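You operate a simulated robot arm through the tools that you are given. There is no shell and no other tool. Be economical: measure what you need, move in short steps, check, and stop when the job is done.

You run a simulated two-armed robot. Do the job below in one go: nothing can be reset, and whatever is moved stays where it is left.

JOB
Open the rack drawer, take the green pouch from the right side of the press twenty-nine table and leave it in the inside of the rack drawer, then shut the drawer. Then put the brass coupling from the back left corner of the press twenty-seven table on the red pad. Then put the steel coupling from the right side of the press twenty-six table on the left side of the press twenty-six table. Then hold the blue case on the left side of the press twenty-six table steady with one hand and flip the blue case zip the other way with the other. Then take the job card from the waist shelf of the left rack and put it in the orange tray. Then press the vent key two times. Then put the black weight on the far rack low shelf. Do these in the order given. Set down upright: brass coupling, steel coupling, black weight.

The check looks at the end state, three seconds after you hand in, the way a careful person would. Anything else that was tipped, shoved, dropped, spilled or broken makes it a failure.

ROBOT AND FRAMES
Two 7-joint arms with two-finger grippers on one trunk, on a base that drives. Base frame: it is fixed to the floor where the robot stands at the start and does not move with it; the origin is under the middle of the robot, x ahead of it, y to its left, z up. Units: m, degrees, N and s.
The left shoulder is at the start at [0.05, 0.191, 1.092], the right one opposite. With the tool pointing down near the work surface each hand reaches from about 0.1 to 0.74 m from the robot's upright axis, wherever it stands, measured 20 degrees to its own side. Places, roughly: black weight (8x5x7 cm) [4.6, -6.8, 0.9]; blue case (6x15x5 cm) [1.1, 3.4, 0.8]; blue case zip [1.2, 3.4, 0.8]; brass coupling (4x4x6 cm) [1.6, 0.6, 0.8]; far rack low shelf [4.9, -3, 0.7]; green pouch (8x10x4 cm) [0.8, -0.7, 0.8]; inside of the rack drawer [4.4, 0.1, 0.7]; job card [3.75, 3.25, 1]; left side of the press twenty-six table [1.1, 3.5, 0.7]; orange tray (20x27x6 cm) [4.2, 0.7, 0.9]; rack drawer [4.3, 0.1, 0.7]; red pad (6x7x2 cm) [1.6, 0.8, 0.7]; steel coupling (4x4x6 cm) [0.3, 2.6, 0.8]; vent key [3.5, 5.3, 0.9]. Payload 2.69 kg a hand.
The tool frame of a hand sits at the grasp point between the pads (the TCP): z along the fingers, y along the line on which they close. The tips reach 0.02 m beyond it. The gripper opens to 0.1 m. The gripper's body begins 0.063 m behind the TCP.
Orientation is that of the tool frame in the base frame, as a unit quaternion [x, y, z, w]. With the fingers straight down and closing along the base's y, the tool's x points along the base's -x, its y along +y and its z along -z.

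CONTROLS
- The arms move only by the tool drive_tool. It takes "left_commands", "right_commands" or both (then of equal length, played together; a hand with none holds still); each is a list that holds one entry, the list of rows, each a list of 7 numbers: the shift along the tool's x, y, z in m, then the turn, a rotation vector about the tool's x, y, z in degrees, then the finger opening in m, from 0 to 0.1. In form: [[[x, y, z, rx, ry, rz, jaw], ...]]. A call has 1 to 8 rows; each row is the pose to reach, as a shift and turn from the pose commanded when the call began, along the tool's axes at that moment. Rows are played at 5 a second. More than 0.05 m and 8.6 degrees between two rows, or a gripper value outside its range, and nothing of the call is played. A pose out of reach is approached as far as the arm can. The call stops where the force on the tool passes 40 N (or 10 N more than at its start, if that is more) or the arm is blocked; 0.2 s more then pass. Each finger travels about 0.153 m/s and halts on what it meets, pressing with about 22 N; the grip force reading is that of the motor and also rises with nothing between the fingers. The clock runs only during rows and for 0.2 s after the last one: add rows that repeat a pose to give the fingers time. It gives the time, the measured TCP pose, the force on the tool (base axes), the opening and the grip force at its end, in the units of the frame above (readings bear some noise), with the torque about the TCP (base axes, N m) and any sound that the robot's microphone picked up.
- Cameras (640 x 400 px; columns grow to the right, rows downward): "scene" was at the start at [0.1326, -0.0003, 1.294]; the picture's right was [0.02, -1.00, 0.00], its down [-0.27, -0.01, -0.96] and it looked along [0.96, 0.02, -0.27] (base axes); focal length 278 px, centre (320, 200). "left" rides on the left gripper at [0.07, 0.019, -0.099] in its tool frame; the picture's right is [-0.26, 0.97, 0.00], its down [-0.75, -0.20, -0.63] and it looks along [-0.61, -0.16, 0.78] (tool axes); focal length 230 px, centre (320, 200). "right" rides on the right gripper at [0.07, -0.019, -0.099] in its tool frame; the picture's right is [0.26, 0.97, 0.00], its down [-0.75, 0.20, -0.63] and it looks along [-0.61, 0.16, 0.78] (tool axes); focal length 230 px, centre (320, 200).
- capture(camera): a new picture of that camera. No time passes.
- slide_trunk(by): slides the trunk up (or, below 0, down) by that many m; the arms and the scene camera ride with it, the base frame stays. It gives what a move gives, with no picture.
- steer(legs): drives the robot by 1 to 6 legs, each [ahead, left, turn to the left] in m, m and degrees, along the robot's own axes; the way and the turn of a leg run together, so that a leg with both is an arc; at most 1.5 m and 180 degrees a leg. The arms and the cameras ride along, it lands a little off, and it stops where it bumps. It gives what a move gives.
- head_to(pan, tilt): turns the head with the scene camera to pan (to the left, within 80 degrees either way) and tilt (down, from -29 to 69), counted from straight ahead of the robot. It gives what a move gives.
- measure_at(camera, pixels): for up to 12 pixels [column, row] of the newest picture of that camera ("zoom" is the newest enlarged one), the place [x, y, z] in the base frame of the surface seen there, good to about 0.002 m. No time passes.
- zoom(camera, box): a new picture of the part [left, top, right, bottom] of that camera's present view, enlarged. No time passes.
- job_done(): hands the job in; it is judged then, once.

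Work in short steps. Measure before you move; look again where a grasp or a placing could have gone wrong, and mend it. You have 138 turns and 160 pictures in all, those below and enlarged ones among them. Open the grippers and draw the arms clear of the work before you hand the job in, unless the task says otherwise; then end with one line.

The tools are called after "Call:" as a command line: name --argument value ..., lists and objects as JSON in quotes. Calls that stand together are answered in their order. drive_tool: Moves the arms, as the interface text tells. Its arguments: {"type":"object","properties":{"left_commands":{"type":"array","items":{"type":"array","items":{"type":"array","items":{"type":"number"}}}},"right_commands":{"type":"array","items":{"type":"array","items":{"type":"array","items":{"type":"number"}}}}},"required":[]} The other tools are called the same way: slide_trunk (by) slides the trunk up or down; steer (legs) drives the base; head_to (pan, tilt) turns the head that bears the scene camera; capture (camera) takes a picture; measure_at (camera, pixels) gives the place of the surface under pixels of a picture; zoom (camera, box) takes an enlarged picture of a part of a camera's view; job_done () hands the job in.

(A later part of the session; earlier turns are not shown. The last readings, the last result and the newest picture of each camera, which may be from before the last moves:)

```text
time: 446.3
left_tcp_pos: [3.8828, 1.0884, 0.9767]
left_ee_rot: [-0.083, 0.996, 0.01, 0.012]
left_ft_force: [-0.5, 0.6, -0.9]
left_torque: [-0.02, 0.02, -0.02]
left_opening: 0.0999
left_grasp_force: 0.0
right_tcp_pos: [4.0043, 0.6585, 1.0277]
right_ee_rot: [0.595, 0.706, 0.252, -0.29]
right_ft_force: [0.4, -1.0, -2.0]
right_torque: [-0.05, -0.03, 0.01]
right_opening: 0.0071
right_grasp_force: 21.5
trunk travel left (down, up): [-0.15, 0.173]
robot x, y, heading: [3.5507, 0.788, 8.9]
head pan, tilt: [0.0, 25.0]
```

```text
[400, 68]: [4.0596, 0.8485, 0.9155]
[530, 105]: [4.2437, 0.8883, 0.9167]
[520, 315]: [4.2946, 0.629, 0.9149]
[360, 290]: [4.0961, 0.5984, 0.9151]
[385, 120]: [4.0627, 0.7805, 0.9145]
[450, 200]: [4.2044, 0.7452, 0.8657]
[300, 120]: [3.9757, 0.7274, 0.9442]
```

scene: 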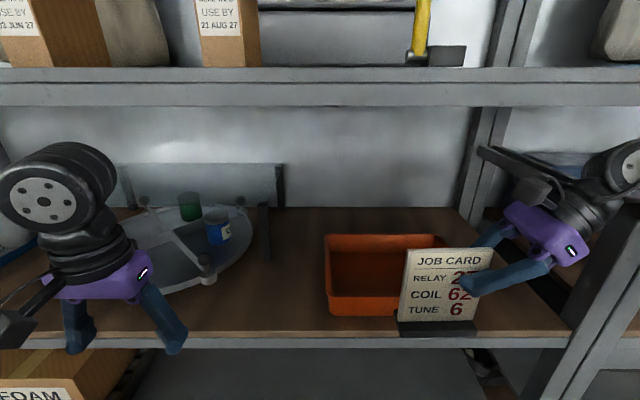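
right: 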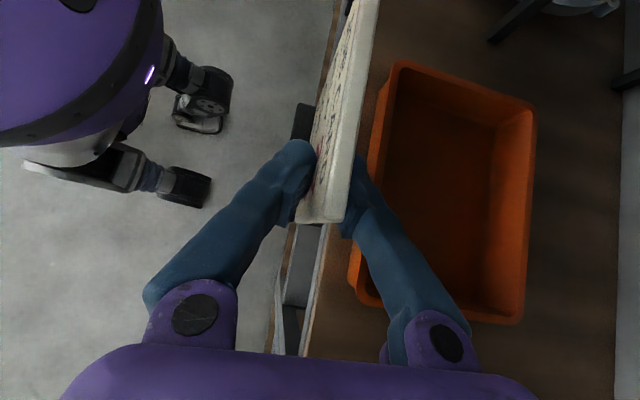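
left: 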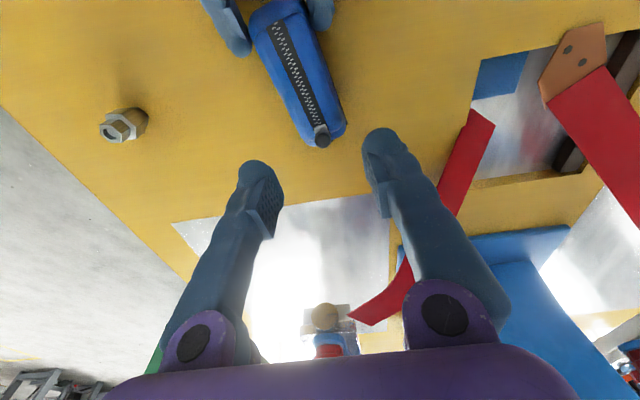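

I'll shift the base 0.13 m left to keep the forearm away from the post, then move the hand in over the tray's front-left half.

Call:
steer --legs '[[0, 0.13, 0]]'

Call:
drive_tool --right_commands '[[[-0.01, 0.035, -0.01, 0, 0, 0, 0], [-0.02, 0.07, -0.02, 0, 0, 0, 0], [-0.03, 0.105, -0.03, 0, 0, 0, 0], [-0.04, 0.14, -0.04, 0, 0, 0, 0], [-0.04, 0.14, -0.04, 0, 0, 0, 0]]]'

Call:
capture --camera "right"

Call:
capture --camera "scene"

```text
time: 448.0
left_tcp_pos: [3.8634, 1.2144, 0.9748]
left_ee_rot: [-0.083, 0.996, 0.009, 0.011]
left_ft_force: [-0.3, 0.2, -0.2]
left_torque: [0.01, 0.01, 0.02]
left_opening: 0.1
left_grasp_force: 0.1
right_tcp_pos: [3.9855, 0.7845, 1.0272]
right_ee_rot: [0.596, 0.706, 0.252, -0.289]
right_ft_force: [0.4, 0.3, -2.4]
right_torque: [-0.08, -0.04, -0.01]
right_opening: 0.0073
right_grasp_force: 22.2
trunk travel left (down, up): [-0.15, 0.173]
robot x, y, heading: [3.5295, 0.9208, 9.2]
head pan, tilt: [0.0, 25.0]
```

```text
time: 449.2
left_tcp_pos: [3.8633, 1.2141, 0.9758]
left_ee_rot: [-0.082, 0.996, 0.01, 0.012]
left_ft_force: [-0.4, 0.2, 0.1]
left_torque: [-0.03, 0.03, -0.02]
left_opening: 0.1
left_grasp_force: 0.0
right_tcp_pos: [4.1328, 0.7506, 1.0286]
right_ee_rot: [0.595, 0.706, 0.251, -0.29]
right_ft_force: [0.8, 1.2, -2.4]
right_torque: [-0.09, -0.06, 0.03]
right_opening: 0.0071
right_grasp_force: 21.9
trunk travel left (down, up): [-0.15, 0.173]
robot x, y, heading: [3.5283, 0.9181, 8.8]
head pan, tilt: [0.0, 25.0]
```

```text
65 pictures are left
```

right: 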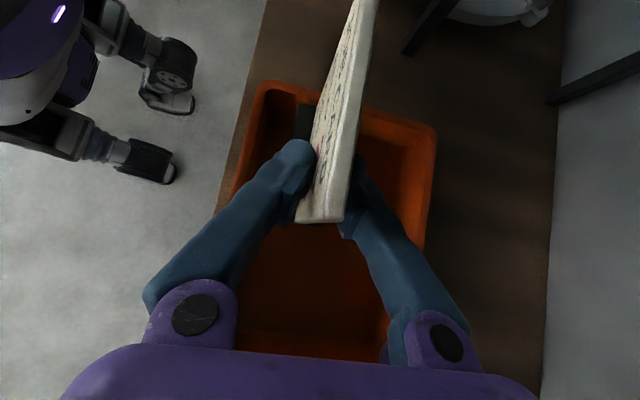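

```text
64 pictures are left
```

scene: 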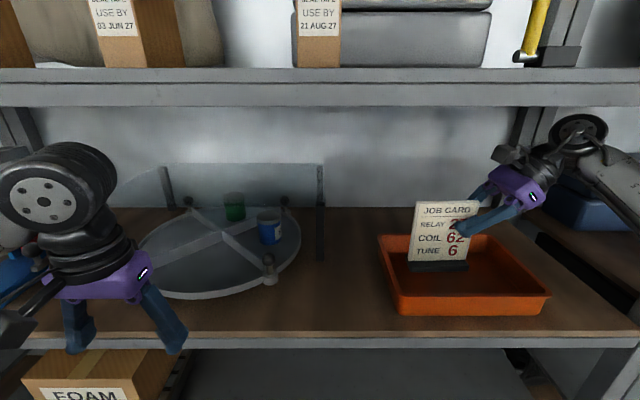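

The card is above the tray interior. Lower 6.3 cm and release.

Call:
drive_tool --right_commands '[[[-0.015, 0, 0.015, 0, 0, 0, 0], [-0.03, 0, 0.03, 0, 0, 0, 0], [-0.04, 0, 0.04, 0, 0, 0, 0], [-0.0455, 0, 0.0455, 0, 0, 0, 0], [-0.0455, 0, 0.0455, 0, 0, 0, 0], [-0.0455, 0, 0.0455, 0, 0, 0, 0.02], [-0.0455, 0, 0.0455, 0, 0, 0, 0.045], [-0.0455, 0, 0.0455, 0, 0, 0, 0.045]]]'

Call:
capture --camera "right"

Call:
zoom --camera "scene" --box '[360, 180, 560, 330]'

```text
time: 451.0
left_tcp_pos: [3.8638, 1.2144, 0.9766]
left_ee_rot: [-0.082, 0.997, 0.01, 0.012]
left_ft_force: [-1.0, 0.2, 0.3]
left_torque: [-0.03, 0.01, 0.0]
left_opening: 0.0999
left_grasp_force: 0.0
right_tcp_pos: [4.1314, 0.7511, 0.9646]
right_ee_rot: [0.596, 0.705, 0.252, -0.289]
right_ft_force: [0.2, 0.6, -0.4]
right_torque: [-0.02, 0.03, 0.02]
right_opening: 0.045
right_grasp_force: 0.1
trunk travel left (down, up): [-0.15, 0.173]
robot x, y, heading: [3.5314, 0.9159, 8.6]
head pan, tilt: [0.0, 25.0]
```

```text
63 pictures are left
```

right: 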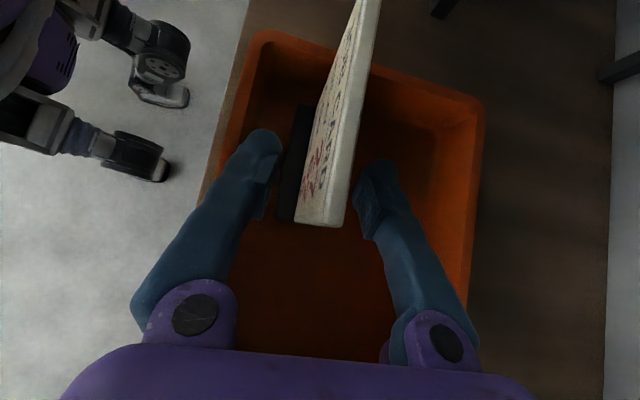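

```text
2.67 times, centred on (460, 255) of scene
```

zoom: 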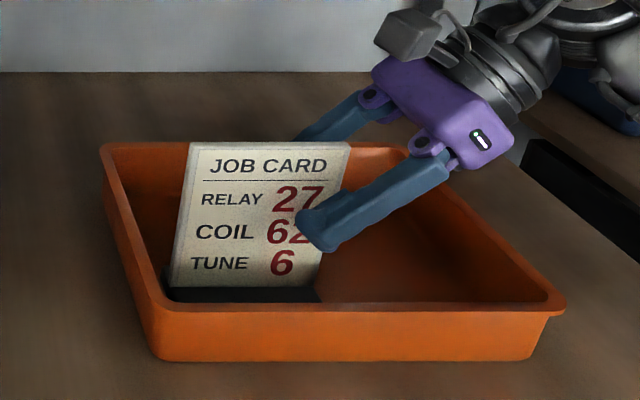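

The card stands in the tray. Withdraw the fingers right-up past the card's edge, then straight back out.

Call:
drive_tool --right_commands '[[[0, 0, -0.02, 0, 0, 0, 0.045], [0, 0, -0.04, 0, 0, 0, 0.045], [0, 0, -0.062, 0, 0, 0, 0.045], [0, -0.04, -0.062, 0, 0, 0, 0.045], [0, -0.08, -0.062, 0, 0, 0, 0.045], [0, -0.12, -0.062, 0, 0, 0, 0.045], [0, -0.16, -0.062, 0, 0, 0, 0.045]]]'

Call:
steer --legs '[[-0.5, 0, 0]]'

Call:
capture --camera "scene"

```text
time: 452.6
left_tcp_pos: [3.865, 1.2146, 0.9765]
left_ee_rot: [-0.082, 0.997, 0.011, 0.013]
left_ft_force: [-0.4, 0.4, 0.4]
left_torque: [-0.03, 0.01, 0.0]
left_opening: 0.1
left_grasp_force: 0.1
right_tcp_pos: [3.9801, 0.6827, 1.0053]
right_ee_rot: [0.596, 0.705, 0.252, -0.289]
right_ft_force: [0.0, -0.1, -0.2]
right_torque: [0.0, -0.02, 0.01]
right_opening: 0.0447
right_grasp_force: 0.0
trunk travel left (down, up): [-0.15, 0.173]
robot x, y, heading: [3.531, 0.9242, 8.8]
head pan, tilt: [0.0, 25.0]
```

```text
time: 455.5
left_tcp_pos: [3.3798, 1.1394, 0.976]
left_ee_rot: [-0.086, 0.996, 0.01, 0.012]
left_ft_force: [-0.6, -0.9, -0.3]
left_torque: [0.0, -0.02, 0.0]
left_opening: 0.0999
left_grasp_force: 0.0
right_tcp_pos: [3.4991, 0.6081, 1.0063]
right_ee_rot: [0.593, 0.708, 0.251, -0.29]
right_ft_force: [-0.4, -0.4, 0.9]
right_torque: [0.01, -0.02, 0.02]
right_opening: 0.0448
right_grasp_force: 0.0
trunk travel left (down, up): [-0.15, 0.173]
robot x, y, heading: [3.0469, 0.8391, 9.3]
head pan, tilt: [0.0, 25.0]
```

```text
61 pictures are left
```

scene: 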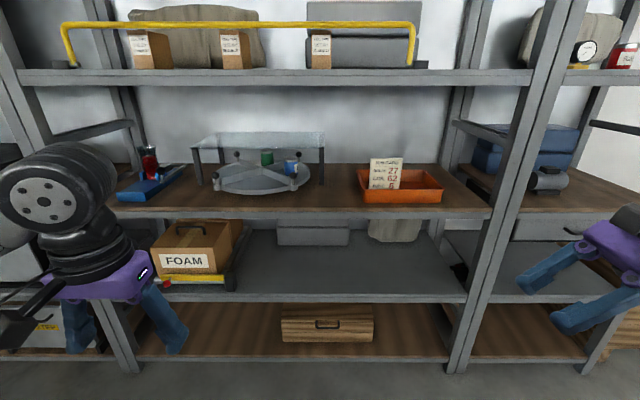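

Card is in place. Turn the right hand back down and drive left to the workbench with the vent key.

Call:
drive_tool --right_commands '[[[0, 0, 0, 2.93, -2.93, -7.08, 0.05], [0, 0, 0, 5.87, -5.87, -14.15, 0.05], [0, 0, 0, 8.8, -8.8, -21.2, 0.05], [0, 0, 0, 11.73, -11.73, -28.3, 0.05], [0, 0, 0, 14.67, -14.67, -35.4, 0.05], [0, 0, 0, 17.6, -17.6, -42.45, 0.05]]]'

Call:
drive_tool --right_commands '[[[0, 0, 0, 2.93, -2.93, -7.08, 0.05], [0, 0, 0, 5.87, -5.87, -14.15, 0.05], [0, 0, 0, 8.8, -8.8, -21.2, 0.05], [0, 0, 0, 11.73, -11.73, -28.3, 0.05], [0, 0, 0, 14.67, -14.67, -35.4, 0.05], [0, 0, 0, 17.6, -17.6, -42.45, 0.05]]]'

Call:
steer --legs '[[0, 1.4, 0], [0, 1.4, 0], [0, 1.4, 0]]'

Call:
head_to --pan 5 --tilt 20

Call:
capture --camera "scene"

```text
time: 456.9
left_tcp_pos: [3.3789, 1.1385, 0.9764]
left_ee_rot: [-0.086, 0.996, 0.01, 0.012]
left_ft_force: [0.0, 0.1, 1.5]
left_torque: [0.0, -0.04, 0.02]
left_opening: 0.0999
left_grasp_force: 0.2
right_tcp_pos: [3.5008, 0.6094, 1.0046]
right_ee_rot: [0.279, 0.937, 0.139, -0.156]
right_ft_force: [-0.6, -0.2, -0.1]
right_torque: [0.01, 0.02, -0.06]
right_opening: 0.05
right_grasp_force: 0.0
trunk travel left (down, up): [-0.15, 0.173]
robot x, y, heading: [3.0471, 0.843, 9.5]
head pan, tilt: [0.0, 25.0]
```

```text
time: 458.3
left_tcp_pos: [3.3788, 1.1395, 0.9764]
left_ee_rot: [-0.086, 0.996, 0.01, 0.012]
left_ft_force: [0.0, 0.4, -0.3]
left_torque: [0.01, 0.04, 0.02]
left_opening: 0.1002
left_grasp_force: 0.0
right_tcp_pos: [3.5005, 0.6067, 1.0049]
right_ee_rot: [-0.085, 0.996, 0.001, 0.005]
right_ft_force: [0.5, 0.4, -0.3]
right_torque: [0.03, -0.03, 0.01]
right_opening: 0.05
right_grasp_force: 0.0
trunk travel left (down, up): [-0.15, 0.173]
robot x, y, heading: [3.0478, 0.8399, 9.2]
head pan, tilt: [0.0, 25.0]
```

```text
time: 494.6
left_tcp_pos: [2.5877, 5.2393, 0.9765]
left_ee_rot: [-0.104, 0.994, 0.01, 0.012]
left_ft_force: [-0.1, 0.4, 0.1]
left_torque: [0.01, 0.01, 0.01]
left_opening: 0.1001
left_grasp_force: 0.0
right_tcp_pos: [2.7273, 4.7125, 1.0045]
right_ee_rot: [-0.103, 0.995, 0.001, 0.005]
right_ft_force: [-0.1, 0.2, -0.6]
right_torque: [-0.04, 0.0, -0.02]
right_opening: 0.0499
right_grasp_force: 0.1
trunk travel left (down, up): [-0.15, 0.173]
robot x, y, heading: [2.2598, 4.9296, 11.3]
head pan, tilt: [0.0, 25.0]
```

```text
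time: 495.2
left_tcp_pos: [2.5874, 5.2398, 0.9769]
left_ee_rot: [-0.103, 0.995, 0.01, 0.012]
left_ft_force: [1.0, 0.4, -0.6]
left_torque: [0.04, -0.02, 0.0]
left_opening: 0.1003
left_grasp_force: 0.1
right_tcp_pos: [2.7284, 4.713, 1.0044]
right_ee_rot: [-0.103, 0.995, 0.001, 0.005]
right_ft_force: [-1.0, -1.0, -0.3]
right_torque: [0.0, -0.01, -0.01]
right_opening: 0.0496
right_grasp_force: 0.1
trunk travel left (down, up): [-0.15, 0.173]
robot x, y, heading: [2.2635, 4.9317, 11.3]
head pan, tilt: [5.0, 20.0]
```

```text
60 pictures are left
```

scene: 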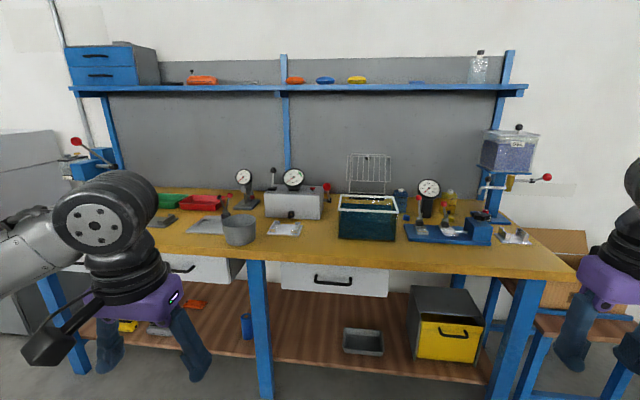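

The bench is in view. Zoom into the area around (3.5,5.3) to find the vent key.

Call:
zoom --camera "scene" --box '[220, 150, 460, 260]'

Call:
measure_at --camera "scene" --pixels '[[293, 178], [295, 200], [327, 190], [272, 175], [370, 205], [428, 190], [420, 225], [290, 222], [245, 178], [420, 200], [325, 205], [380, 260]]'

```text
2.67 times, centred on (340, 205) of scene
```

zoom: 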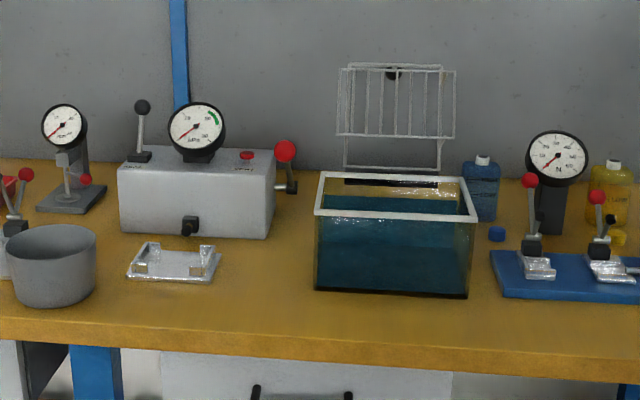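

```text
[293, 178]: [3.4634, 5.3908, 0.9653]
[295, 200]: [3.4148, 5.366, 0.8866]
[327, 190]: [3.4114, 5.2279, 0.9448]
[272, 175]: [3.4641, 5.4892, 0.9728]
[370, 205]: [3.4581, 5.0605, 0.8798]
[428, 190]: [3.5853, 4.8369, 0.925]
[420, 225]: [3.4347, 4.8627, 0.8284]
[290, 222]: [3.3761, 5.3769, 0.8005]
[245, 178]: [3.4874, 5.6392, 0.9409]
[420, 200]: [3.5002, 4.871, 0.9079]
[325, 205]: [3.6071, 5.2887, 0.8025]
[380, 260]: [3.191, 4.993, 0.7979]
```

A small red key sits on the white gauge box, right of the gauge. Zoom closer to read the label.

Call:
zoom --camera "scene" --box '[255, 165, 345, 225]'

Call:
measure_at --camera "zoom" --pixels '[[410, 165], [410, 155], [440, 160], [380, 160], [410, 175], [330, 165], [500, 150], [510, 220], [300, 120], [150, 200], [460, 190]]'

```text
6.67 times, centred on (300, 195) of scene
```

zoom: 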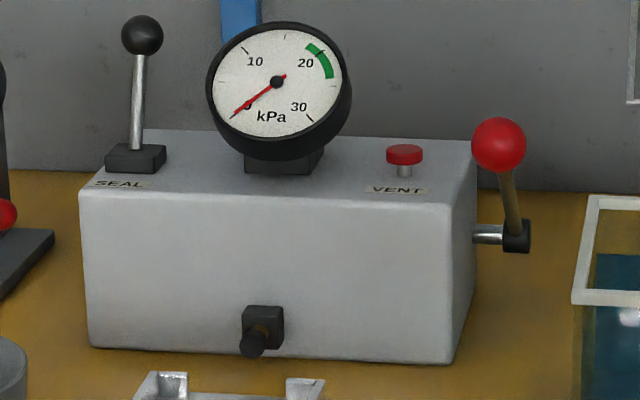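

```text
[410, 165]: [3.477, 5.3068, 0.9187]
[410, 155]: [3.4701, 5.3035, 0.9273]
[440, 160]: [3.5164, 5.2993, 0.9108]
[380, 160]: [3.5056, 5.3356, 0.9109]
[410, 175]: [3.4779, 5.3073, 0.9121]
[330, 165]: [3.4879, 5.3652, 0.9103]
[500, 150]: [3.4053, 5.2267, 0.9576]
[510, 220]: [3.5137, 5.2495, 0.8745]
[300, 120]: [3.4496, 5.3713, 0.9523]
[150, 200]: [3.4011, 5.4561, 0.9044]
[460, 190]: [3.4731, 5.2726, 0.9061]
```

Found: red VENT key at ≈(3.48,5.305), top z≈0.93, between gauge and red lever ball. Drive closer and measure precisely.

Call:
measure_at --camera "zoom" --pixels '[[280, 28], [345, 80], [400, 148], [390, 152], [418, 152], [404, 160], [490, 125], [525, 145]]'

Call:
steer --legs '[[0.5, 0.31, -1]]'

Call:
head_to --pan -10 --tilt 30

Call:
capture --camera "scene"

```text
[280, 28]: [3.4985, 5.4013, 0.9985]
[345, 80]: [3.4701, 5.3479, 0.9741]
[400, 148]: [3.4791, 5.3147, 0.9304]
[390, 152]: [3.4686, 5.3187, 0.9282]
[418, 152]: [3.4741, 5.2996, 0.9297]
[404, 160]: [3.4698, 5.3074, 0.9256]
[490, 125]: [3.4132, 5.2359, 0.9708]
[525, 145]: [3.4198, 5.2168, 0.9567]
```

```text
time: 498.6
left_tcp_pos: [3.0259, 5.6358, 0.9765]
left_ee_rot: [-0.099, 0.995, 0.009, 0.012]
left_ft_force: [0.3, -0.1, -0.1]
left_torque: [0.0, 0.03, -0.02]
left_opening: 0.0997
left_grasp_force: 0.0
right_tcp_pos: [3.1602, 5.1083, 1.0045]
right_ee_rot: [-0.098, 0.995, 0.001, 0.005]
right_ft_force: [-0.2, -0.5, 1.1]
right_torque: [0.0, 0.02, -0.01]
right_opening: 0.0497
right_grasp_force: 0.0
trunk travel left (down, up): [-0.15, 0.173]
robot x, y, heading: [2.7007, 5.3257, 10.9]
head pan, tilt: [5.0, 20.0]
```

```text
time: 499.4
left_tcp_pos: [3.0263, 5.6344, 0.9763]
left_ee_rot: [-0.099, 0.995, 0.01, 0.013]
left_ft_force: [0.1, -0.8, 0.2]
left_torque: [0.02, -0.01, -0.01]
left_opening: 0.0998
left_grasp_force: 0.0
right_tcp_pos: [3.1602, 5.1065, 1.0049]
right_ee_rot: [-0.098, 0.995, 0.0, 0.005]
right_ft_force: [0.7, -0.6, 0.6]
right_torque: [-0.01, 0.04, 0.0]
right_opening: 0.0501
right_grasp_force: 0.2
trunk travel left (down, up): [-0.15, 0.173]
robot x, y, heading: [2.7019, 5.3319, 10.6]
head pan, tilt: [-10.0, 30.0]
```

```text
57 pictures are left
```

scene: 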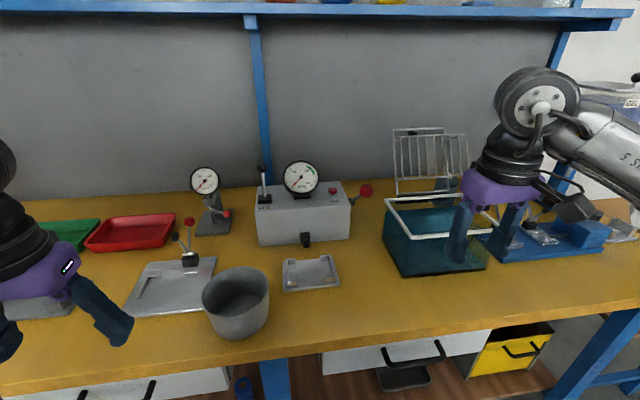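

Key centre ≈(3.476,5.308), top z 0.931. Drive 7 cm closer, then move the closed right hand over it with a 35° forward pitch.

Call:
steer --legs '[[0.07, 0, 0]]'

Call:
drive_tool --right_commands '[[[-0.0348, 0.0175, -0.01, 0, -4.4, 0, 0], [-0.0695, 0.035, -0.02, 0, -8.8, 0, 0], [-0.104, 0.0525, -0.03, 0, -13.1, 0, 0], [-0.139, 0.07, -0.035, 0, -17.5, 0, 0], [-0.174, 0.0875, -0.035, 0, -21.9, 0, 0], [-0.208, 0.105, -0.035, 0, -26.3, 0, 0], [-0.243, 0.1225, -0.035, 0, -30.6, 0, 0], [-0.275, 0.14, -0.03, 0, -35, 0, 0]]]'

Call:
capture --camera "scene"

Call:
capture --camera "right"

```text
time: 500.4
left_tcp_pos: [3.096, 5.6491, 0.9765]
left_ee_rot: [-0.098, 0.995, 0.01, 0.011]
left_ft_force: [0.7, -0.2, -0.5]
left_torque: [-0.02, 0.01, -0.01]
left_opening: 0.1001
left_grasp_force: 0.1
right_tcp_pos: [3.2311, 5.12, 1.0041]
right_ee_rot: [-0.098, 0.995, 0.001, 0.004]
right_ft_force: [0.3, 0.2, 0.4]
right_torque: [0.0, 0.04, 0.0]
right_opening: 0.0501
right_grasp_force: 0.0
trunk travel left (down, up): [-0.15, 0.173]
robot x, y, heading: [2.7719, 5.3401, 10.5]
head pan, tilt: [-10.0, 30.0]
```

```text
time: 502.2
left_tcp_pos: [3.0959, 5.6491, 0.9754]
left_ee_rot: [-0.1, 0.995, 0.01, 0.012]
left_ft_force: [-0.2, -0.2, 0.6]
left_torque: [0.02, -0.01, -0.01]
left_opening: 0.1001
left_grasp_force: 0.0
right_tcp_pos: [3.4739, 5.3136, 1.0382]
right_ee_rot: [-0.093, 0.947, 0.03, 0.305]
right_ft_force: [-0.1, -0.6, -0.3]
right_torque: [-0.01, 0.0, 0.03]
right_opening: 0.0
right_grasp_force: 22.0
trunk travel left (down, up): [-0.15, 0.173]
robot x, y, heading: [2.772, 5.3439, 10.5]
head pan, tilt: [-10.0, 30.0]
```

```text
56 pictures are left
```

scene: 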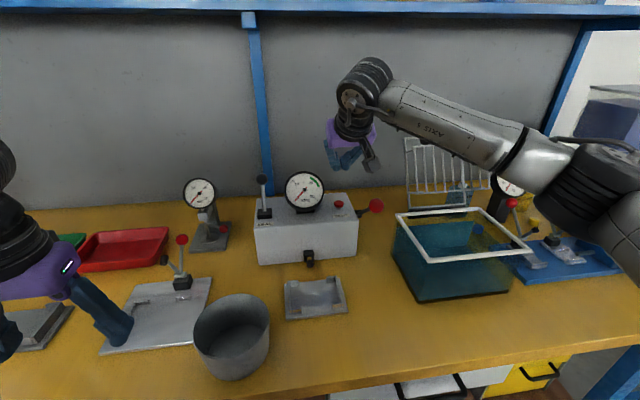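

```text
55 pictures are left
```

right: 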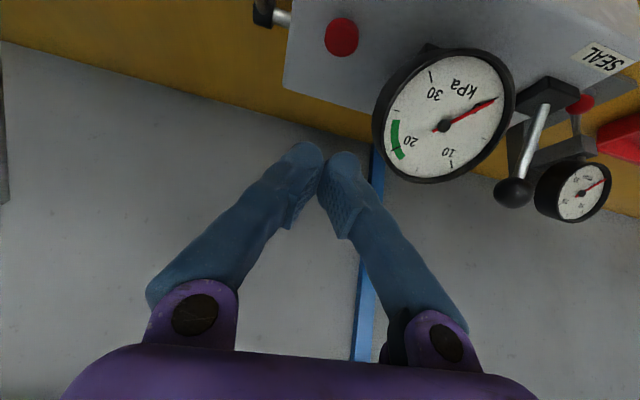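

The hand hovers above; measure the key from both views.

Call:
measure_at --camera "right" --pixels '[[341, 37], [328, 37], [355, 37], [341, 22], [341, 52], [272, 12]]'

Call:
measure_at --camera "scene" --pixels '[[339, 204], [335, 204], [342, 204]]'

```text
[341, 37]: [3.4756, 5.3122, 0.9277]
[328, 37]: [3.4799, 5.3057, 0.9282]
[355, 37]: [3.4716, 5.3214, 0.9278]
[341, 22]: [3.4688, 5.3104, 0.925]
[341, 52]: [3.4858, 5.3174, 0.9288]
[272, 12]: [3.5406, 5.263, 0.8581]
```

```text
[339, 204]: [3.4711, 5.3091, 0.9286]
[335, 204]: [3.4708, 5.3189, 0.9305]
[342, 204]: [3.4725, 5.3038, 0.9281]
```

TCP is aligned over the key (3.474,5.314). First press: descend gently in steps, then lift.

Call:
drive_tool --right_commands '[[[0.023, 0, 0.0328, 0, 0, 0, 0], [0.043, 0, 0.0614, 0, 0, 0, 0], [0.0471, 0, 0.0672, 0, 0, 0, 0], [0.0505, 0, 0.0721, 0, 0, 0, 0], [0.0534, 0, 0.0762, 0, 0, 0, 0], [0.0534, 0, 0.0762, 0, 0, 0, 0], [0.043, 0, 0.0614, 0, 0, 0, 0]]]'

Call:
capture --camera "right"

```text
time: 503.8
left_tcp_pos: [3.0954, 5.6494, 0.9784]
left_ee_rot: [-0.099, 0.995, 0.01, 0.013]
left_ft_force: [0.0, -0.5, 0.3]
left_torque: [-0.02, 0.01, -0.02]
left_opening: 0.1
left_grasp_force: 0.1
right_tcp_pos: [3.474, 5.312, 0.9643]
right_ee_rot: [-0.092, 0.948, 0.03, 0.304]
right_ft_force: [0.1, 0.6, -0.5]
right_torque: [0.0, -0.01, -0.01]
right_opening: 0.0
right_grasp_force: 30.2
trunk travel left (down, up): [-0.15, 0.173]
robot x, y, heading: [2.7695, 5.3445, 10.9]
head pan, tilt: [-10.0, 30.0]
```

```text
54 pictures are left
```

right: 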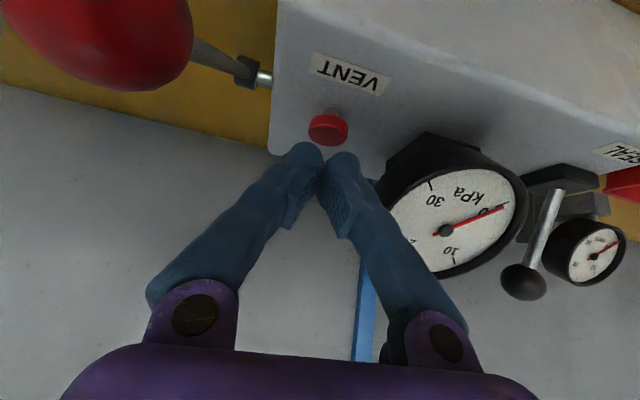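

I need to know whether the key actually moved. I'll descend to the same depth again and read the force there.

Call:
drive_tool --right_commands '[[[0.0057, 0, 0.0082, 0, 0, 0, 0], [0.0109, 0, 0.0156, 0, 0, 0, 0]]]'

Call:
zoom --camera "right" --box '[240, 60, 420, 200]'

```text
time: 504.4
left_tcp_pos: [3.0951, 5.6494, 0.9759]
left_ee_rot: [-0.099, 0.995, 0.01, 0.012]
left_ft_force: [-0.3, -0.4, -1.0]
left_torque: [-0.01, 0.02, 0.02]
left_opening: 0.0999
left_grasp_force: 0.1
right_tcp_pos: [3.4738, 5.3122, 0.9456]
right_ee_rot: [-0.093, 0.947, 0.031, 0.305]
right_ft_force: [-0.4, 0.1, 2.1]
right_torque: [0.0, -0.03, 0.03]
right_opening: 0.006
right_grasp_force: 30.0
trunk travel left (down, up): [-0.15, 0.173]
robot x, y, heading: [2.7747, 5.3439, 10.7]
head pan, tilt: [-10.0, 30.0]
```

```text
2.86 times, centred on (330, 130) of right
```

zoom: 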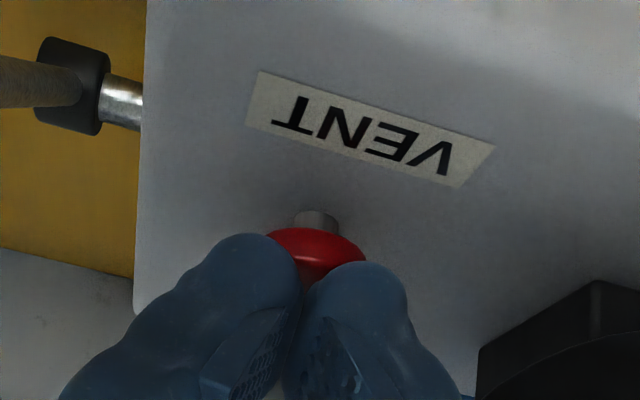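

The round tips straddle the cap (opening 0.006, only 2 N) and no click was heard, so nothing registered. I'll lift, offset 6 mm so one fingertip lands on the cap, and press until force/sound.

Call:
drive_tool --right_commands '[[[-0.0115, 0, -0.0164, 0, 0, 0, 0], [-0.0074, 0.006, -0.0193, 0, 0, 0, 0], [-0.0074, 0.006, -0.0193, 0, 0, 0, 0], [0.0012, 0.006, -0.007, 0, 0, 0, 0], [0.0041, 0.006, -0.0029, 0, 0, 0, 0]]]'

Call:
zoom --camera "right" --box '[240, 60, 420, 200]'

```text
time: 505.6
left_tcp_pos: [3.0952, 5.649, 0.9767]
left_ee_rot: [-0.098, 0.995, 0.01, 0.012]
left_ft_force: [0.4, -0.9, -0.4]
left_torque: [-0.01, 0.0, 0.03]
left_opening: 0.0999
left_grasp_force: 0.1
right_tcp_pos: [3.4662, 5.3163, 0.9448]
right_ee_rot: [-0.093, 0.947, 0.031, 0.305]
right_ft_force: [-0.6, -1.0, 1.2]
right_torque: [-0.02, -0.04, -0.02]
right_opening: 0.0
right_grasp_force: 29.8
trunk travel left (down, up): [-0.15, 0.173]
robot x, y, heading: [2.7725, 5.3447, 10.9]
head pan, tilt: [-10.0, 30.0]
```

```text
2.86 times, centred on (330, 130) of right
```

zoom: 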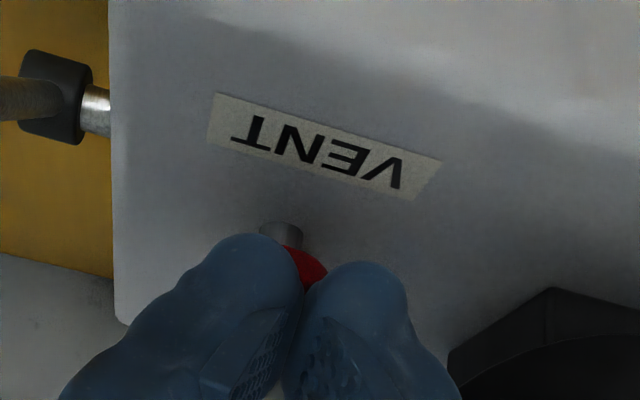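

One fingertip now covers the cap, in light contact (1 N). Press down further in small steps.

Call:
drive_tool --right_commands '[[[0.0017, 0, 0.0025, 0, 0, 0, 0], [0.0034, 0, 0.0049, 0, 0, 0, 0], [0.0046, 0, 0.0066, 0, 0, 0, 0]]]'

Call:
zoom --camera "right" --box '[240, 60, 420, 200]'

```text
time: 506.4
left_tcp_pos: [3.0954, 5.6487, 0.9767]
left_ee_rot: [-0.097, 0.995, 0.01, 0.012]
left_ft_force: [0.3, 0.2, -0.1]
left_torque: [0.02, 0.0, -0.01]
left_opening: 0.0999
left_grasp_force: 0.0
right_tcp_pos: [3.4671, 5.3156, 0.9368]
right_ee_rot: [-0.093, 0.947, 0.031, 0.305]
right_ft_force: [-2.1, -1.7, 3.4]
right_torque: [-0.05, 0.06, 0.0]
right_opening: 0.0
right_grasp_force: 30.0
trunk travel left (down, up): [-0.15, 0.173]
robot x, y, heading: [2.7718, 5.3427, 10.6]
head pan, tilt: [-10.0, 30.0]
heard: click
```

```text
2.86 times, centred on (330, 130) of right
```

zoom: 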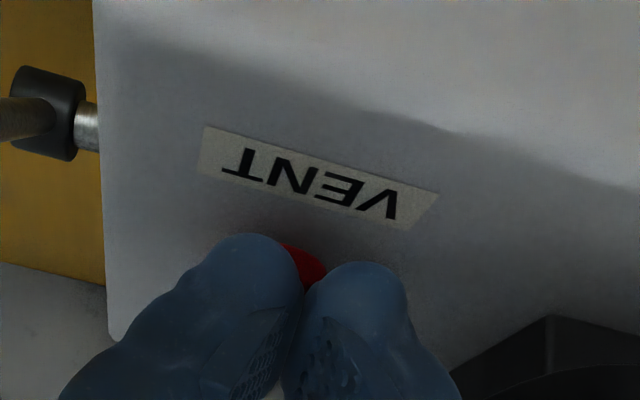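

Click heard: first press registered. Lift clear, then press a second time to the same depth.

Call:
drive_tool --right_commands '[[[-0.006, 0, -0.0085, 0, 0, 0, 0], [-0.0115, 0, -0.0164, 0, 0, 0, 0], [-0.0115, 0, -0.0164, 0, 0, 0, 0], [-0.0115, 0, -0.0164, 0, 0, 0, 0]]]'

Call:
drive_tool --right_commands '[[[0.006, 0, 0.0085, 0, 0, 0, 0], [0.009, 0, 0.0128, 0, 0, 0, 0], [0.0115, 0, 0.0164, 0, 0, 0, 0], [0.012, 0, 0.0172, 0, 0, 0, 0]]]'

Call:
drive_tool --right_commands '[[[-0.006, 0, -0.0085, 0, 0, 0, 0], [-0.0172, 0, -0.0246, 0, 0, 0, 0], [-0.0344, 0, -0.0491, 0, 0, 0, 0], [-0.0517, 0, -0.0737, 0, 0, 0, 0]]]'

```text
time: 507.4
left_tcp_pos: [3.0958, 5.6478, 0.9759]
left_ee_rot: [-0.098, 0.995, 0.01, 0.011]
left_ft_force: [-0.8, -0.4, -0.6]
left_torque: [0.0, -0.02, -0.01]
left_opening: 0.0999
left_grasp_force: 0.2
right_tcp_pos: [3.4656, 5.3158, 0.9558]
right_ee_rot: [-0.092, 0.948, 0.031, 0.304]
right_ft_force: [0.4, 0.1, 0.1]
right_torque: [-0.01, 0.04, 0.01]
right_opening: 0.0001
right_grasp_force: 29.2
trunk travel left (down, up): [-0.15, 0.173]
robot x, y, heading: [2.7707, 5.3433, 10.6]
head pan, tilt: [-10.0, 30.0]
```

```text
time: 508.4
left_tcp_pos: [3.0953, 5.648, 0.9764]
left_ee_rot: [-0.097, 0.995, 0.01, 0.012]
left_ft_force: [-0.2, -0.9, -0.4]
left_torque: [0.01, -0.01, 0.01]
left_opening: 0.1001
left_grasp_force: 0.0
right_tcp_pos: [3.4666, 5.3163, 0.9369]
right_ee_rot: [-0.093, 0.947, 0.031, 0.305]
right_ft_force: [-0.9, -0.9, 7.4]
right_torque: [-0.04, -0.04, -0.03]
right_opening: 0.0
right_grasp_force: 29.5
trunk travel left (down, up): [-0.15, 0.173]
robot x, y, heading: [2.7706, 5.3407, 10.5]
head pan, tilt: [-10.0, 30.0]
heard: click
```

```text
time: 509.4
left_tcp_pos: [3.0957, 5.6483, 0.9768]
left_ee_rot: [-0.098, 0.995, 0.01, 0.012]
left_ft_force: [0.2, 0.0, 0.1]
left_torque: [0.04, 0.03, 0.0]
left_opening: 0.1
left_grasp_force: 0.0
right_tcp_pos: [3.4658, 5.3178, 1.0261]
right_ee_rot: [-0.093, 0.948, 0.03, 0.304]
right_ft_force: [-0.8, 0.2, 0.2]
right_torque: [0.0, -0.01, -0.01]
right_opening: 0.0
right_grasp_force: 29.2
trunk travel left (down, up): [-0.15, 0.173]
robot x, y, heading: [2.7713, 5.3446, 10.8]
head pan, tilt: [-10.0, 30.0]
```

Second click heard: two presses done. Retract and drive back along the racks toward the far end.

Call:
drive_tool --right_commands '[[[0.028, -0.0175, -0.02, 0, 4.4, 0, 0], [0.056, -0.035, -0.04, 0, 8.8, 0, 0], [0.084, -0.0525, -0.06, 0, 13.1, 0, 0], [0.112, -0.07, -0.079, 0, 17.5, 0, 0], [0.14, -0.0875, -0.099, 0, 21.9, 0, 0], [0.168, -0.105, -0.118, 0, 26.3, 0, 0], [0.196, -0.1225, -0.138, 0, 30.6, 0, 0], [0.225, -0.14, -0.158, 0, 35, 0, 0]]]'

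Call:
steer --legs '[[-0.45, 0, 0], [-0.05, -1.45, 0], [-0.05, -1.45, 0], [-0.05, -1.45, 0], [-0.15, -1.2, 0]]'

Call:
head_to --pan -60 --tilt 15

Call:
capture --camera "scene"

```text
time: 511.2
left_tcp_pos: [3.095, 5.6476, 0.9756]
left_ee_rot: [-0.099, 0.995, 0.01, 0.012]
left_ft_force: [-0.3, 0.2, 0.9]
left_torque: [-0.03, -0.01, 0.01]
left_opening: 0.1
left_grasp_force: 0.1
right_tcp_pos: [3.2235, 5.1226, 1.0234]
right_ee_rot: [-0.098, 0.995, 0.001, 0.005]
right_ft_force: [0.2, -0.2, 0.2]
right_torque: [0.02, 0.0, -0.01]
right_opening: 0.0
right_grasp_force: 29.1
trunk travel left (down, up): [-0.15, 0.173]
robot x, y, heading: [2.7727, 5.3427, 10.8]
head pan, tilt: [-10.0, 30.0]
```

```text
time: 561.5
left_tcp_pos: [3.3474, 0.0638, 0.9772]
left_ee_rot: [-0.094, 0.995, 0.01, 0.012]
left_ft_force: [-0.5, -0.1, 0.5]
left_torque: [0.02, 0.0, 0.01]
left_opening: 0.1
left_grasp_force: 0.0
right_tcp_pos: [3.4733, -0.4607, 1.0237]
right_ee_rot: [-0.094, 0.996, 0.001, 0.005]
right_ft_force: [0.3, 0.2, 0.6]
right_torque: [-0.02, -0.02, 0.02]
right_opening: 0.0004
right_grasp_force: 29.5
trunk travel left (down, up): [-0.15, 0.173]
robot x, y, heading: [3.0196, -0.2441, 10.4]
head pan, tilt: [-10.0, 30.0]
```

```text
time: 562.7
left_tcp_pos: [3.3473, 0.0644, 0.9758]
left_ee_rot: [-0.095, 0.995, 0.01, 0.012]
left_ft_force: [-0.1, 0.6, 0.0]
left_torque: [-0.02, -0.01, -0.04]
left_opening: 0.1001
left_grasp_force: 0.0
right_tcp_pos: [3.4727, -0.4614, 1.023]
right_ee_rot: [-0.094, 0.996, 0.002, 0.005]
right_ft_force: [1.2, 0.6, 0.6]
right_torque: [0.03, -0.02, 0.0]
right_opening: 0.0
right_grasp_force: 29.7
trunk travel left (down, up): [-0.15, 0.173]
robot x, y, heading: [3.0197, -0.2437, 10.1]
head pan, tilt: [-60.0, 15.0]
```

```text
50 pictures are left
```

scene: 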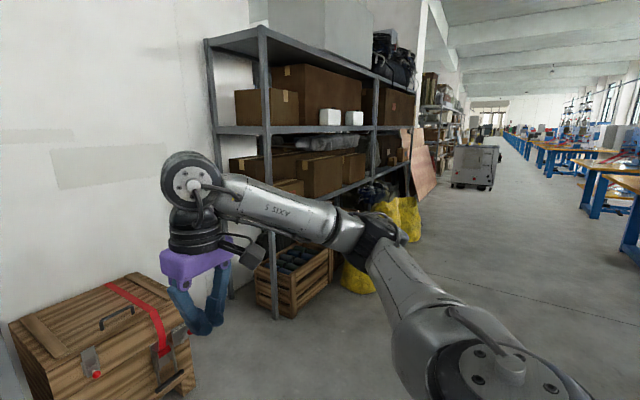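

The far rack, yellow sacks and a white cart line the left; tables on the right. Measure key points for the route.

Call:
measure_at --camera "scene" --pixels '[[275, 318], [410, 240], [365, 285], [470, 186], [455, 185], [490, 188], [475, 150], [590, 215], [540, 172], [430, 195], [625, 255], [300, 190]]'

Call:
zoom --camera "scene" --box '[330, 90, 530, 215]'

```text
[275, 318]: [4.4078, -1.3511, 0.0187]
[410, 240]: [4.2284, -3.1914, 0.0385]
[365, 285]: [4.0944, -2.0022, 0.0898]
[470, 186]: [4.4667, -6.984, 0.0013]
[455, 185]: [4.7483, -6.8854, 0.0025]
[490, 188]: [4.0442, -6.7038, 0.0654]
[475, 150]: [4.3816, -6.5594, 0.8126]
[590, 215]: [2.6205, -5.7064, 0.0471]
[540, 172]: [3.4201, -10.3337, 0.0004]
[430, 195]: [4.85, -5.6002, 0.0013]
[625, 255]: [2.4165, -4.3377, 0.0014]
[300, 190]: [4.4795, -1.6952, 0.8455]
```

```text
3.20 times, centred on (430, 152) of scene
```

zoom: 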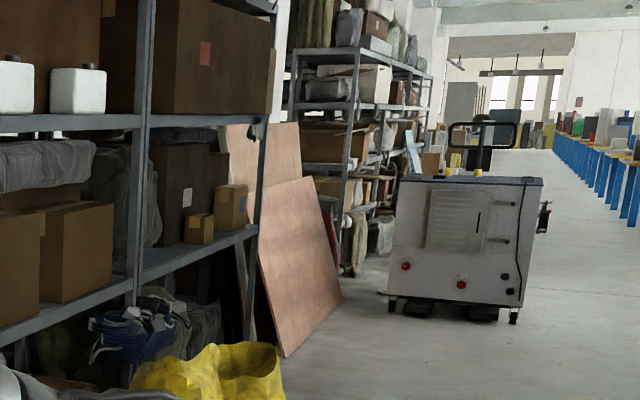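

The weight sits on the white cart near (4.6,-6.8). Turn right and drive down the corridor.

Call:
steer --legs '[[0, 0, -91], [1.45, 0, 0], [1.45, 0, 0], [1.45, 0, 0]]'

Call:
head_to --pan 10 --tilt 18

Call:
capture --camera "scene"

Call:
head_to --pan 80 --tilt 20

Call:
capture --camera "scene"

```text
time: 587.3
left_tcp_pos: [4.3038, -4.7736, 0.9757]
left_ee_rot: [0.604, 0.797, 0.0, 0.015]
left_ft_force: [-0.6, -0.5, 0.1]
left_torque: [0.0, 0.01, -0.01]
left_opening: 0.0999
left_grasp_force: 0.2
right_tcp_pos: [3.7895, -4.9427, 1.0219]
right_ee_rot: [0.604, 0.797, -0.003, 0.004]
right_ft_force: [0.6, 0.3, -0.6]
right_torque: [0.0, 0.01, -0.01]
right_opening: 0.0
right_grasp_force: 29.3
trunk travel left (down, up): [-0.15, 0.173]
robot x, y, heading: [3.9746, -4.4722, -74.7]
head pan, tilt: [-60.0, 15.0]
```

```text
time: 588.8
left_tcp_pos: [4.3034, -4.7729, 0.9763]
left_ee_rot: [0.604, 0.797, -0.001, 0.015]
left_ft_force: [-0.6, -0.2, -0.4]
left_torque: [-0.01, 0.0, -0.01]
left_opening: 0.1
left_grasp_force: 0.0
right_tcp_pos: [3.7904, -4.9424, 1.0234]
right_ee_rot: [0.605, 0.797, -0.003, 0.004]
right_ft_force: [-0.5, 0.5, -0.4]
right_torque: [0.03, -0.02, -0.03]
right_opening: 0.0
right_grasp_force: 29.4
trunk travel left (down, up): [-0.15, 0.173]
robot x, y, heading: [3.974, -4.4733, -74.6]
head pan, tilt: [10.0, 18.0]
```

```text
48 pictures are left
```

scene: 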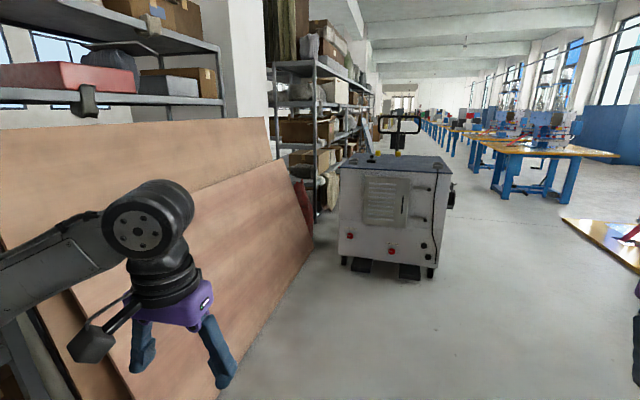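

```text
time: 590.2
left_tcp_pos: [4.3029, -4.7729, 0.976]
left_ee_rot: [0.604, 0.797, -0.001, 0.016]
left_ft_force: [0.0, -0.4, -0.1]
left_torque: [0.0, -0.02, 0.04]
left_opening: 0.0999
left_grasp_force: 0.1
right_tcp_pos: [3.7895, -4.943, 1.0234]
right_ee_rot: [0.604, 0.797, -0.002, 0.005]
right_ft_force: [0.3, 0.8, -0.1]
right_torque: [0.01, -0.02, 0.01]
right_opening: 0.0
right_grasp_force: 29.4
trunk travel left (down, up): [-0.15, 0.173]
robot x, y, heading: [3.9726, -4.4676, -74.6]
head pan, tilt: [80.0, 20.0]
```

```text
47 pictures are left
```

scene: 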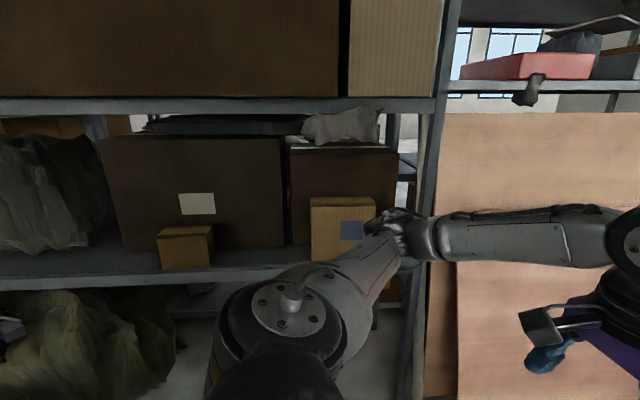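

Boards lean close on the left. Measure the elbow, boards and the far-rack shelf here.

Call:
measure_at --camera "scene" --pixels '[[405, 235], [450, 300], [550, 180], [620, 290], [60, 275], [250, 262], [120, 280], [200, 250], [340, 235], [430, 180], [30, 210], [300, 105]]'

Call:
zoom --camera "scene" --box '[0, 100, 440, 375]'

```text
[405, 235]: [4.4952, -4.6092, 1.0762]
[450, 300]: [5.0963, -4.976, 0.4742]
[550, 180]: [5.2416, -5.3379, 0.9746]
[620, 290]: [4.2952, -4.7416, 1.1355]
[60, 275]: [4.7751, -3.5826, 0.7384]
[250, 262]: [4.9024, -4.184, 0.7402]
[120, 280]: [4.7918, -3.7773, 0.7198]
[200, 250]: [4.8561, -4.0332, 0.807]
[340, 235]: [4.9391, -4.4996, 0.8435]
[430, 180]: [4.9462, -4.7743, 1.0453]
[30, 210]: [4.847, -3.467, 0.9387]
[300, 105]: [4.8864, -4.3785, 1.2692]
```

```text
1.45 times, centred on (220, 238) of scene
```

zoom: 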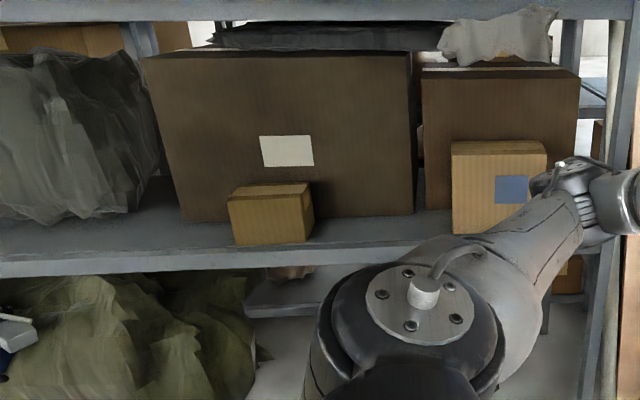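

Shelf top is z≈0.74. Measure the free strip in front of the boxes and bag for the weight's spot.

Call:
measure_at --camera "zoom" --pixels '[[190, 225], [190, 258], [100, 225], [100, 262], [30, 225], [30, 268], [340, 220], [340, 243], [380, 240], [60, 215], [150, 200], [300, 235]]'

Call:
head_to --pan 25 --tilt 25

Call:
capture --camera "scene"

```text
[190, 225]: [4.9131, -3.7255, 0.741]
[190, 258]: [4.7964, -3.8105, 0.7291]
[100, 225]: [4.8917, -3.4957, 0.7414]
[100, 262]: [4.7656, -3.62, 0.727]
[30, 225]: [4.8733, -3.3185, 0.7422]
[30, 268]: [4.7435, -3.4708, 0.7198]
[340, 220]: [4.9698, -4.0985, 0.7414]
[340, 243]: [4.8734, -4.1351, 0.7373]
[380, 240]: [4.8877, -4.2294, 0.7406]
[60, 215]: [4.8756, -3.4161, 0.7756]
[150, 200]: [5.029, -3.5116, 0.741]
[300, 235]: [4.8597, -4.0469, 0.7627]
```

```text
time: 591.4
left_tcp_pos: [4.3046, -4.7723, 0.9764]
left_ee_rot: [0.604, 0.797, -0.001, 0.015]
left_ft_force: [0.1, -0.1, 0.8]
left_torque: [0.0, 0.02, -0.01]
left_opening: 0.1001
left_grasp_force: 0.0
right_tcp_pos: [3.7903, -4.9415, 1.0248]
right_ee_rot: [0.604, 0.797, -0.002, 0.005]
right_ft_force: [0.0, 0.5, -0.2]
right_torque: [-0.02, 0.0, 0.02]
right_opening: 0.0
right_grasp_force: 29.7
trunk travel left (down, up): [-0.15, 0.173]
robot x, y, heading: [3.9726, -4.4751, -74.8]
head pan, tilt: [25.0, 25.0]
```

```text
45 pictures are left
```

scene: 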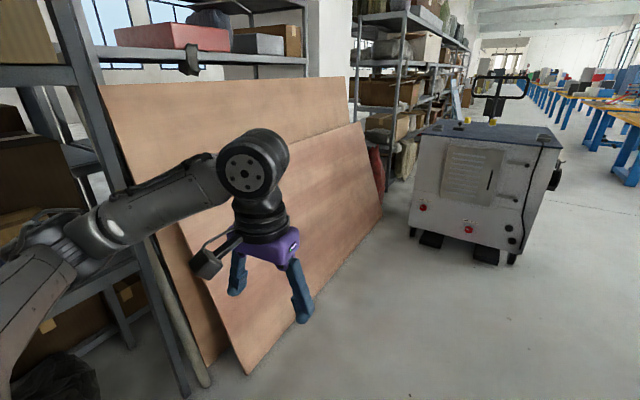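

Free shelf strip is ~12 cm deep (e.g. centre (4.83,-3.62)). Now look at the cart top for the weight.

Call:
zoom --camera "scene" --box '[400, 60, 580, 170]'

Call:
measure_at --camera "scene" --pixels '[[425, 130], [550, 145], [410, 225], [510, 260], [380, 210], [340, 260], [250, 370], [385, 180], [465, 120], [540, 125], [480, 128]]'

```text
3.56 times, centred on (490, 115) of scene
```

zoom: 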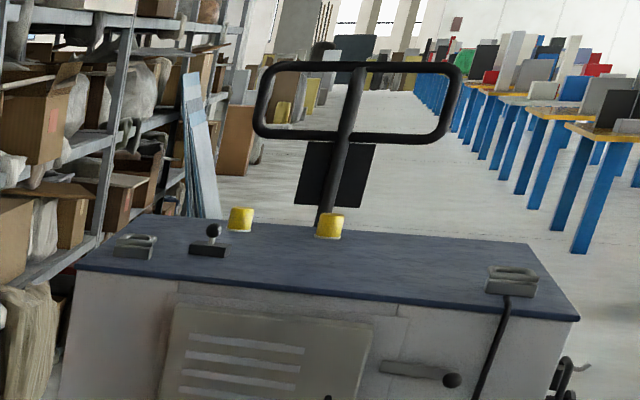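

```text
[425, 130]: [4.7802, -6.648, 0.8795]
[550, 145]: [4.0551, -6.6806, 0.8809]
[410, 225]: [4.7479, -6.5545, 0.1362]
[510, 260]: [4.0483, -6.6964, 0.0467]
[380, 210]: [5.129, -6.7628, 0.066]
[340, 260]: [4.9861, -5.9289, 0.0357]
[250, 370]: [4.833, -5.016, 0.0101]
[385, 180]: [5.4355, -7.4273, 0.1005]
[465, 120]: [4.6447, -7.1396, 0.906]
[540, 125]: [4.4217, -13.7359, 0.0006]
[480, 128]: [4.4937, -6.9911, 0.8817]
```

Measure the candidates on the cart: (135,245), (210,245), (512,280) in the zoom.

Call:
measure_at --camera "zoom" --pixels '[[135, 248], [210, 250], [213, 230], [512, 285], [240, 220], [330, 228], [190, 250], [228, 252], [330, 180], [350, 100]]'

Call:
zoom --camera "scene" --box '[420, 100, 500, 150]'

```text
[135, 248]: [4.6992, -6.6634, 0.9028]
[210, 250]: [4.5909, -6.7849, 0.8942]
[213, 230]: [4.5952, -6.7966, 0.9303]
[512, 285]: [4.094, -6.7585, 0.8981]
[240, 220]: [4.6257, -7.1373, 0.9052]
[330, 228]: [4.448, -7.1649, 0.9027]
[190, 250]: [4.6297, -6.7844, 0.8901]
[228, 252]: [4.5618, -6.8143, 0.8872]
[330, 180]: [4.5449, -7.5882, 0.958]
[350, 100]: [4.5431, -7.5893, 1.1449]
```

```text
8.00 times, centred on (460, 125) of scene
```

zoom: 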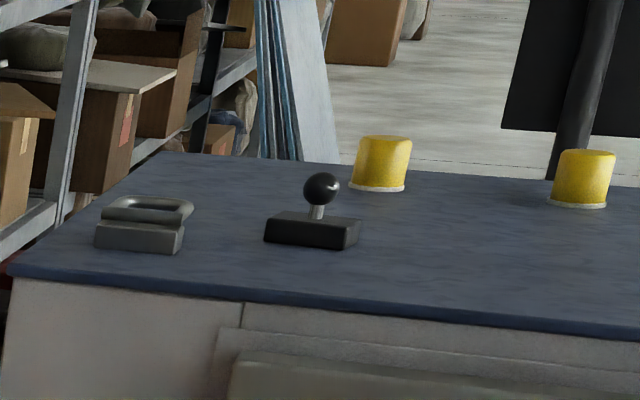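

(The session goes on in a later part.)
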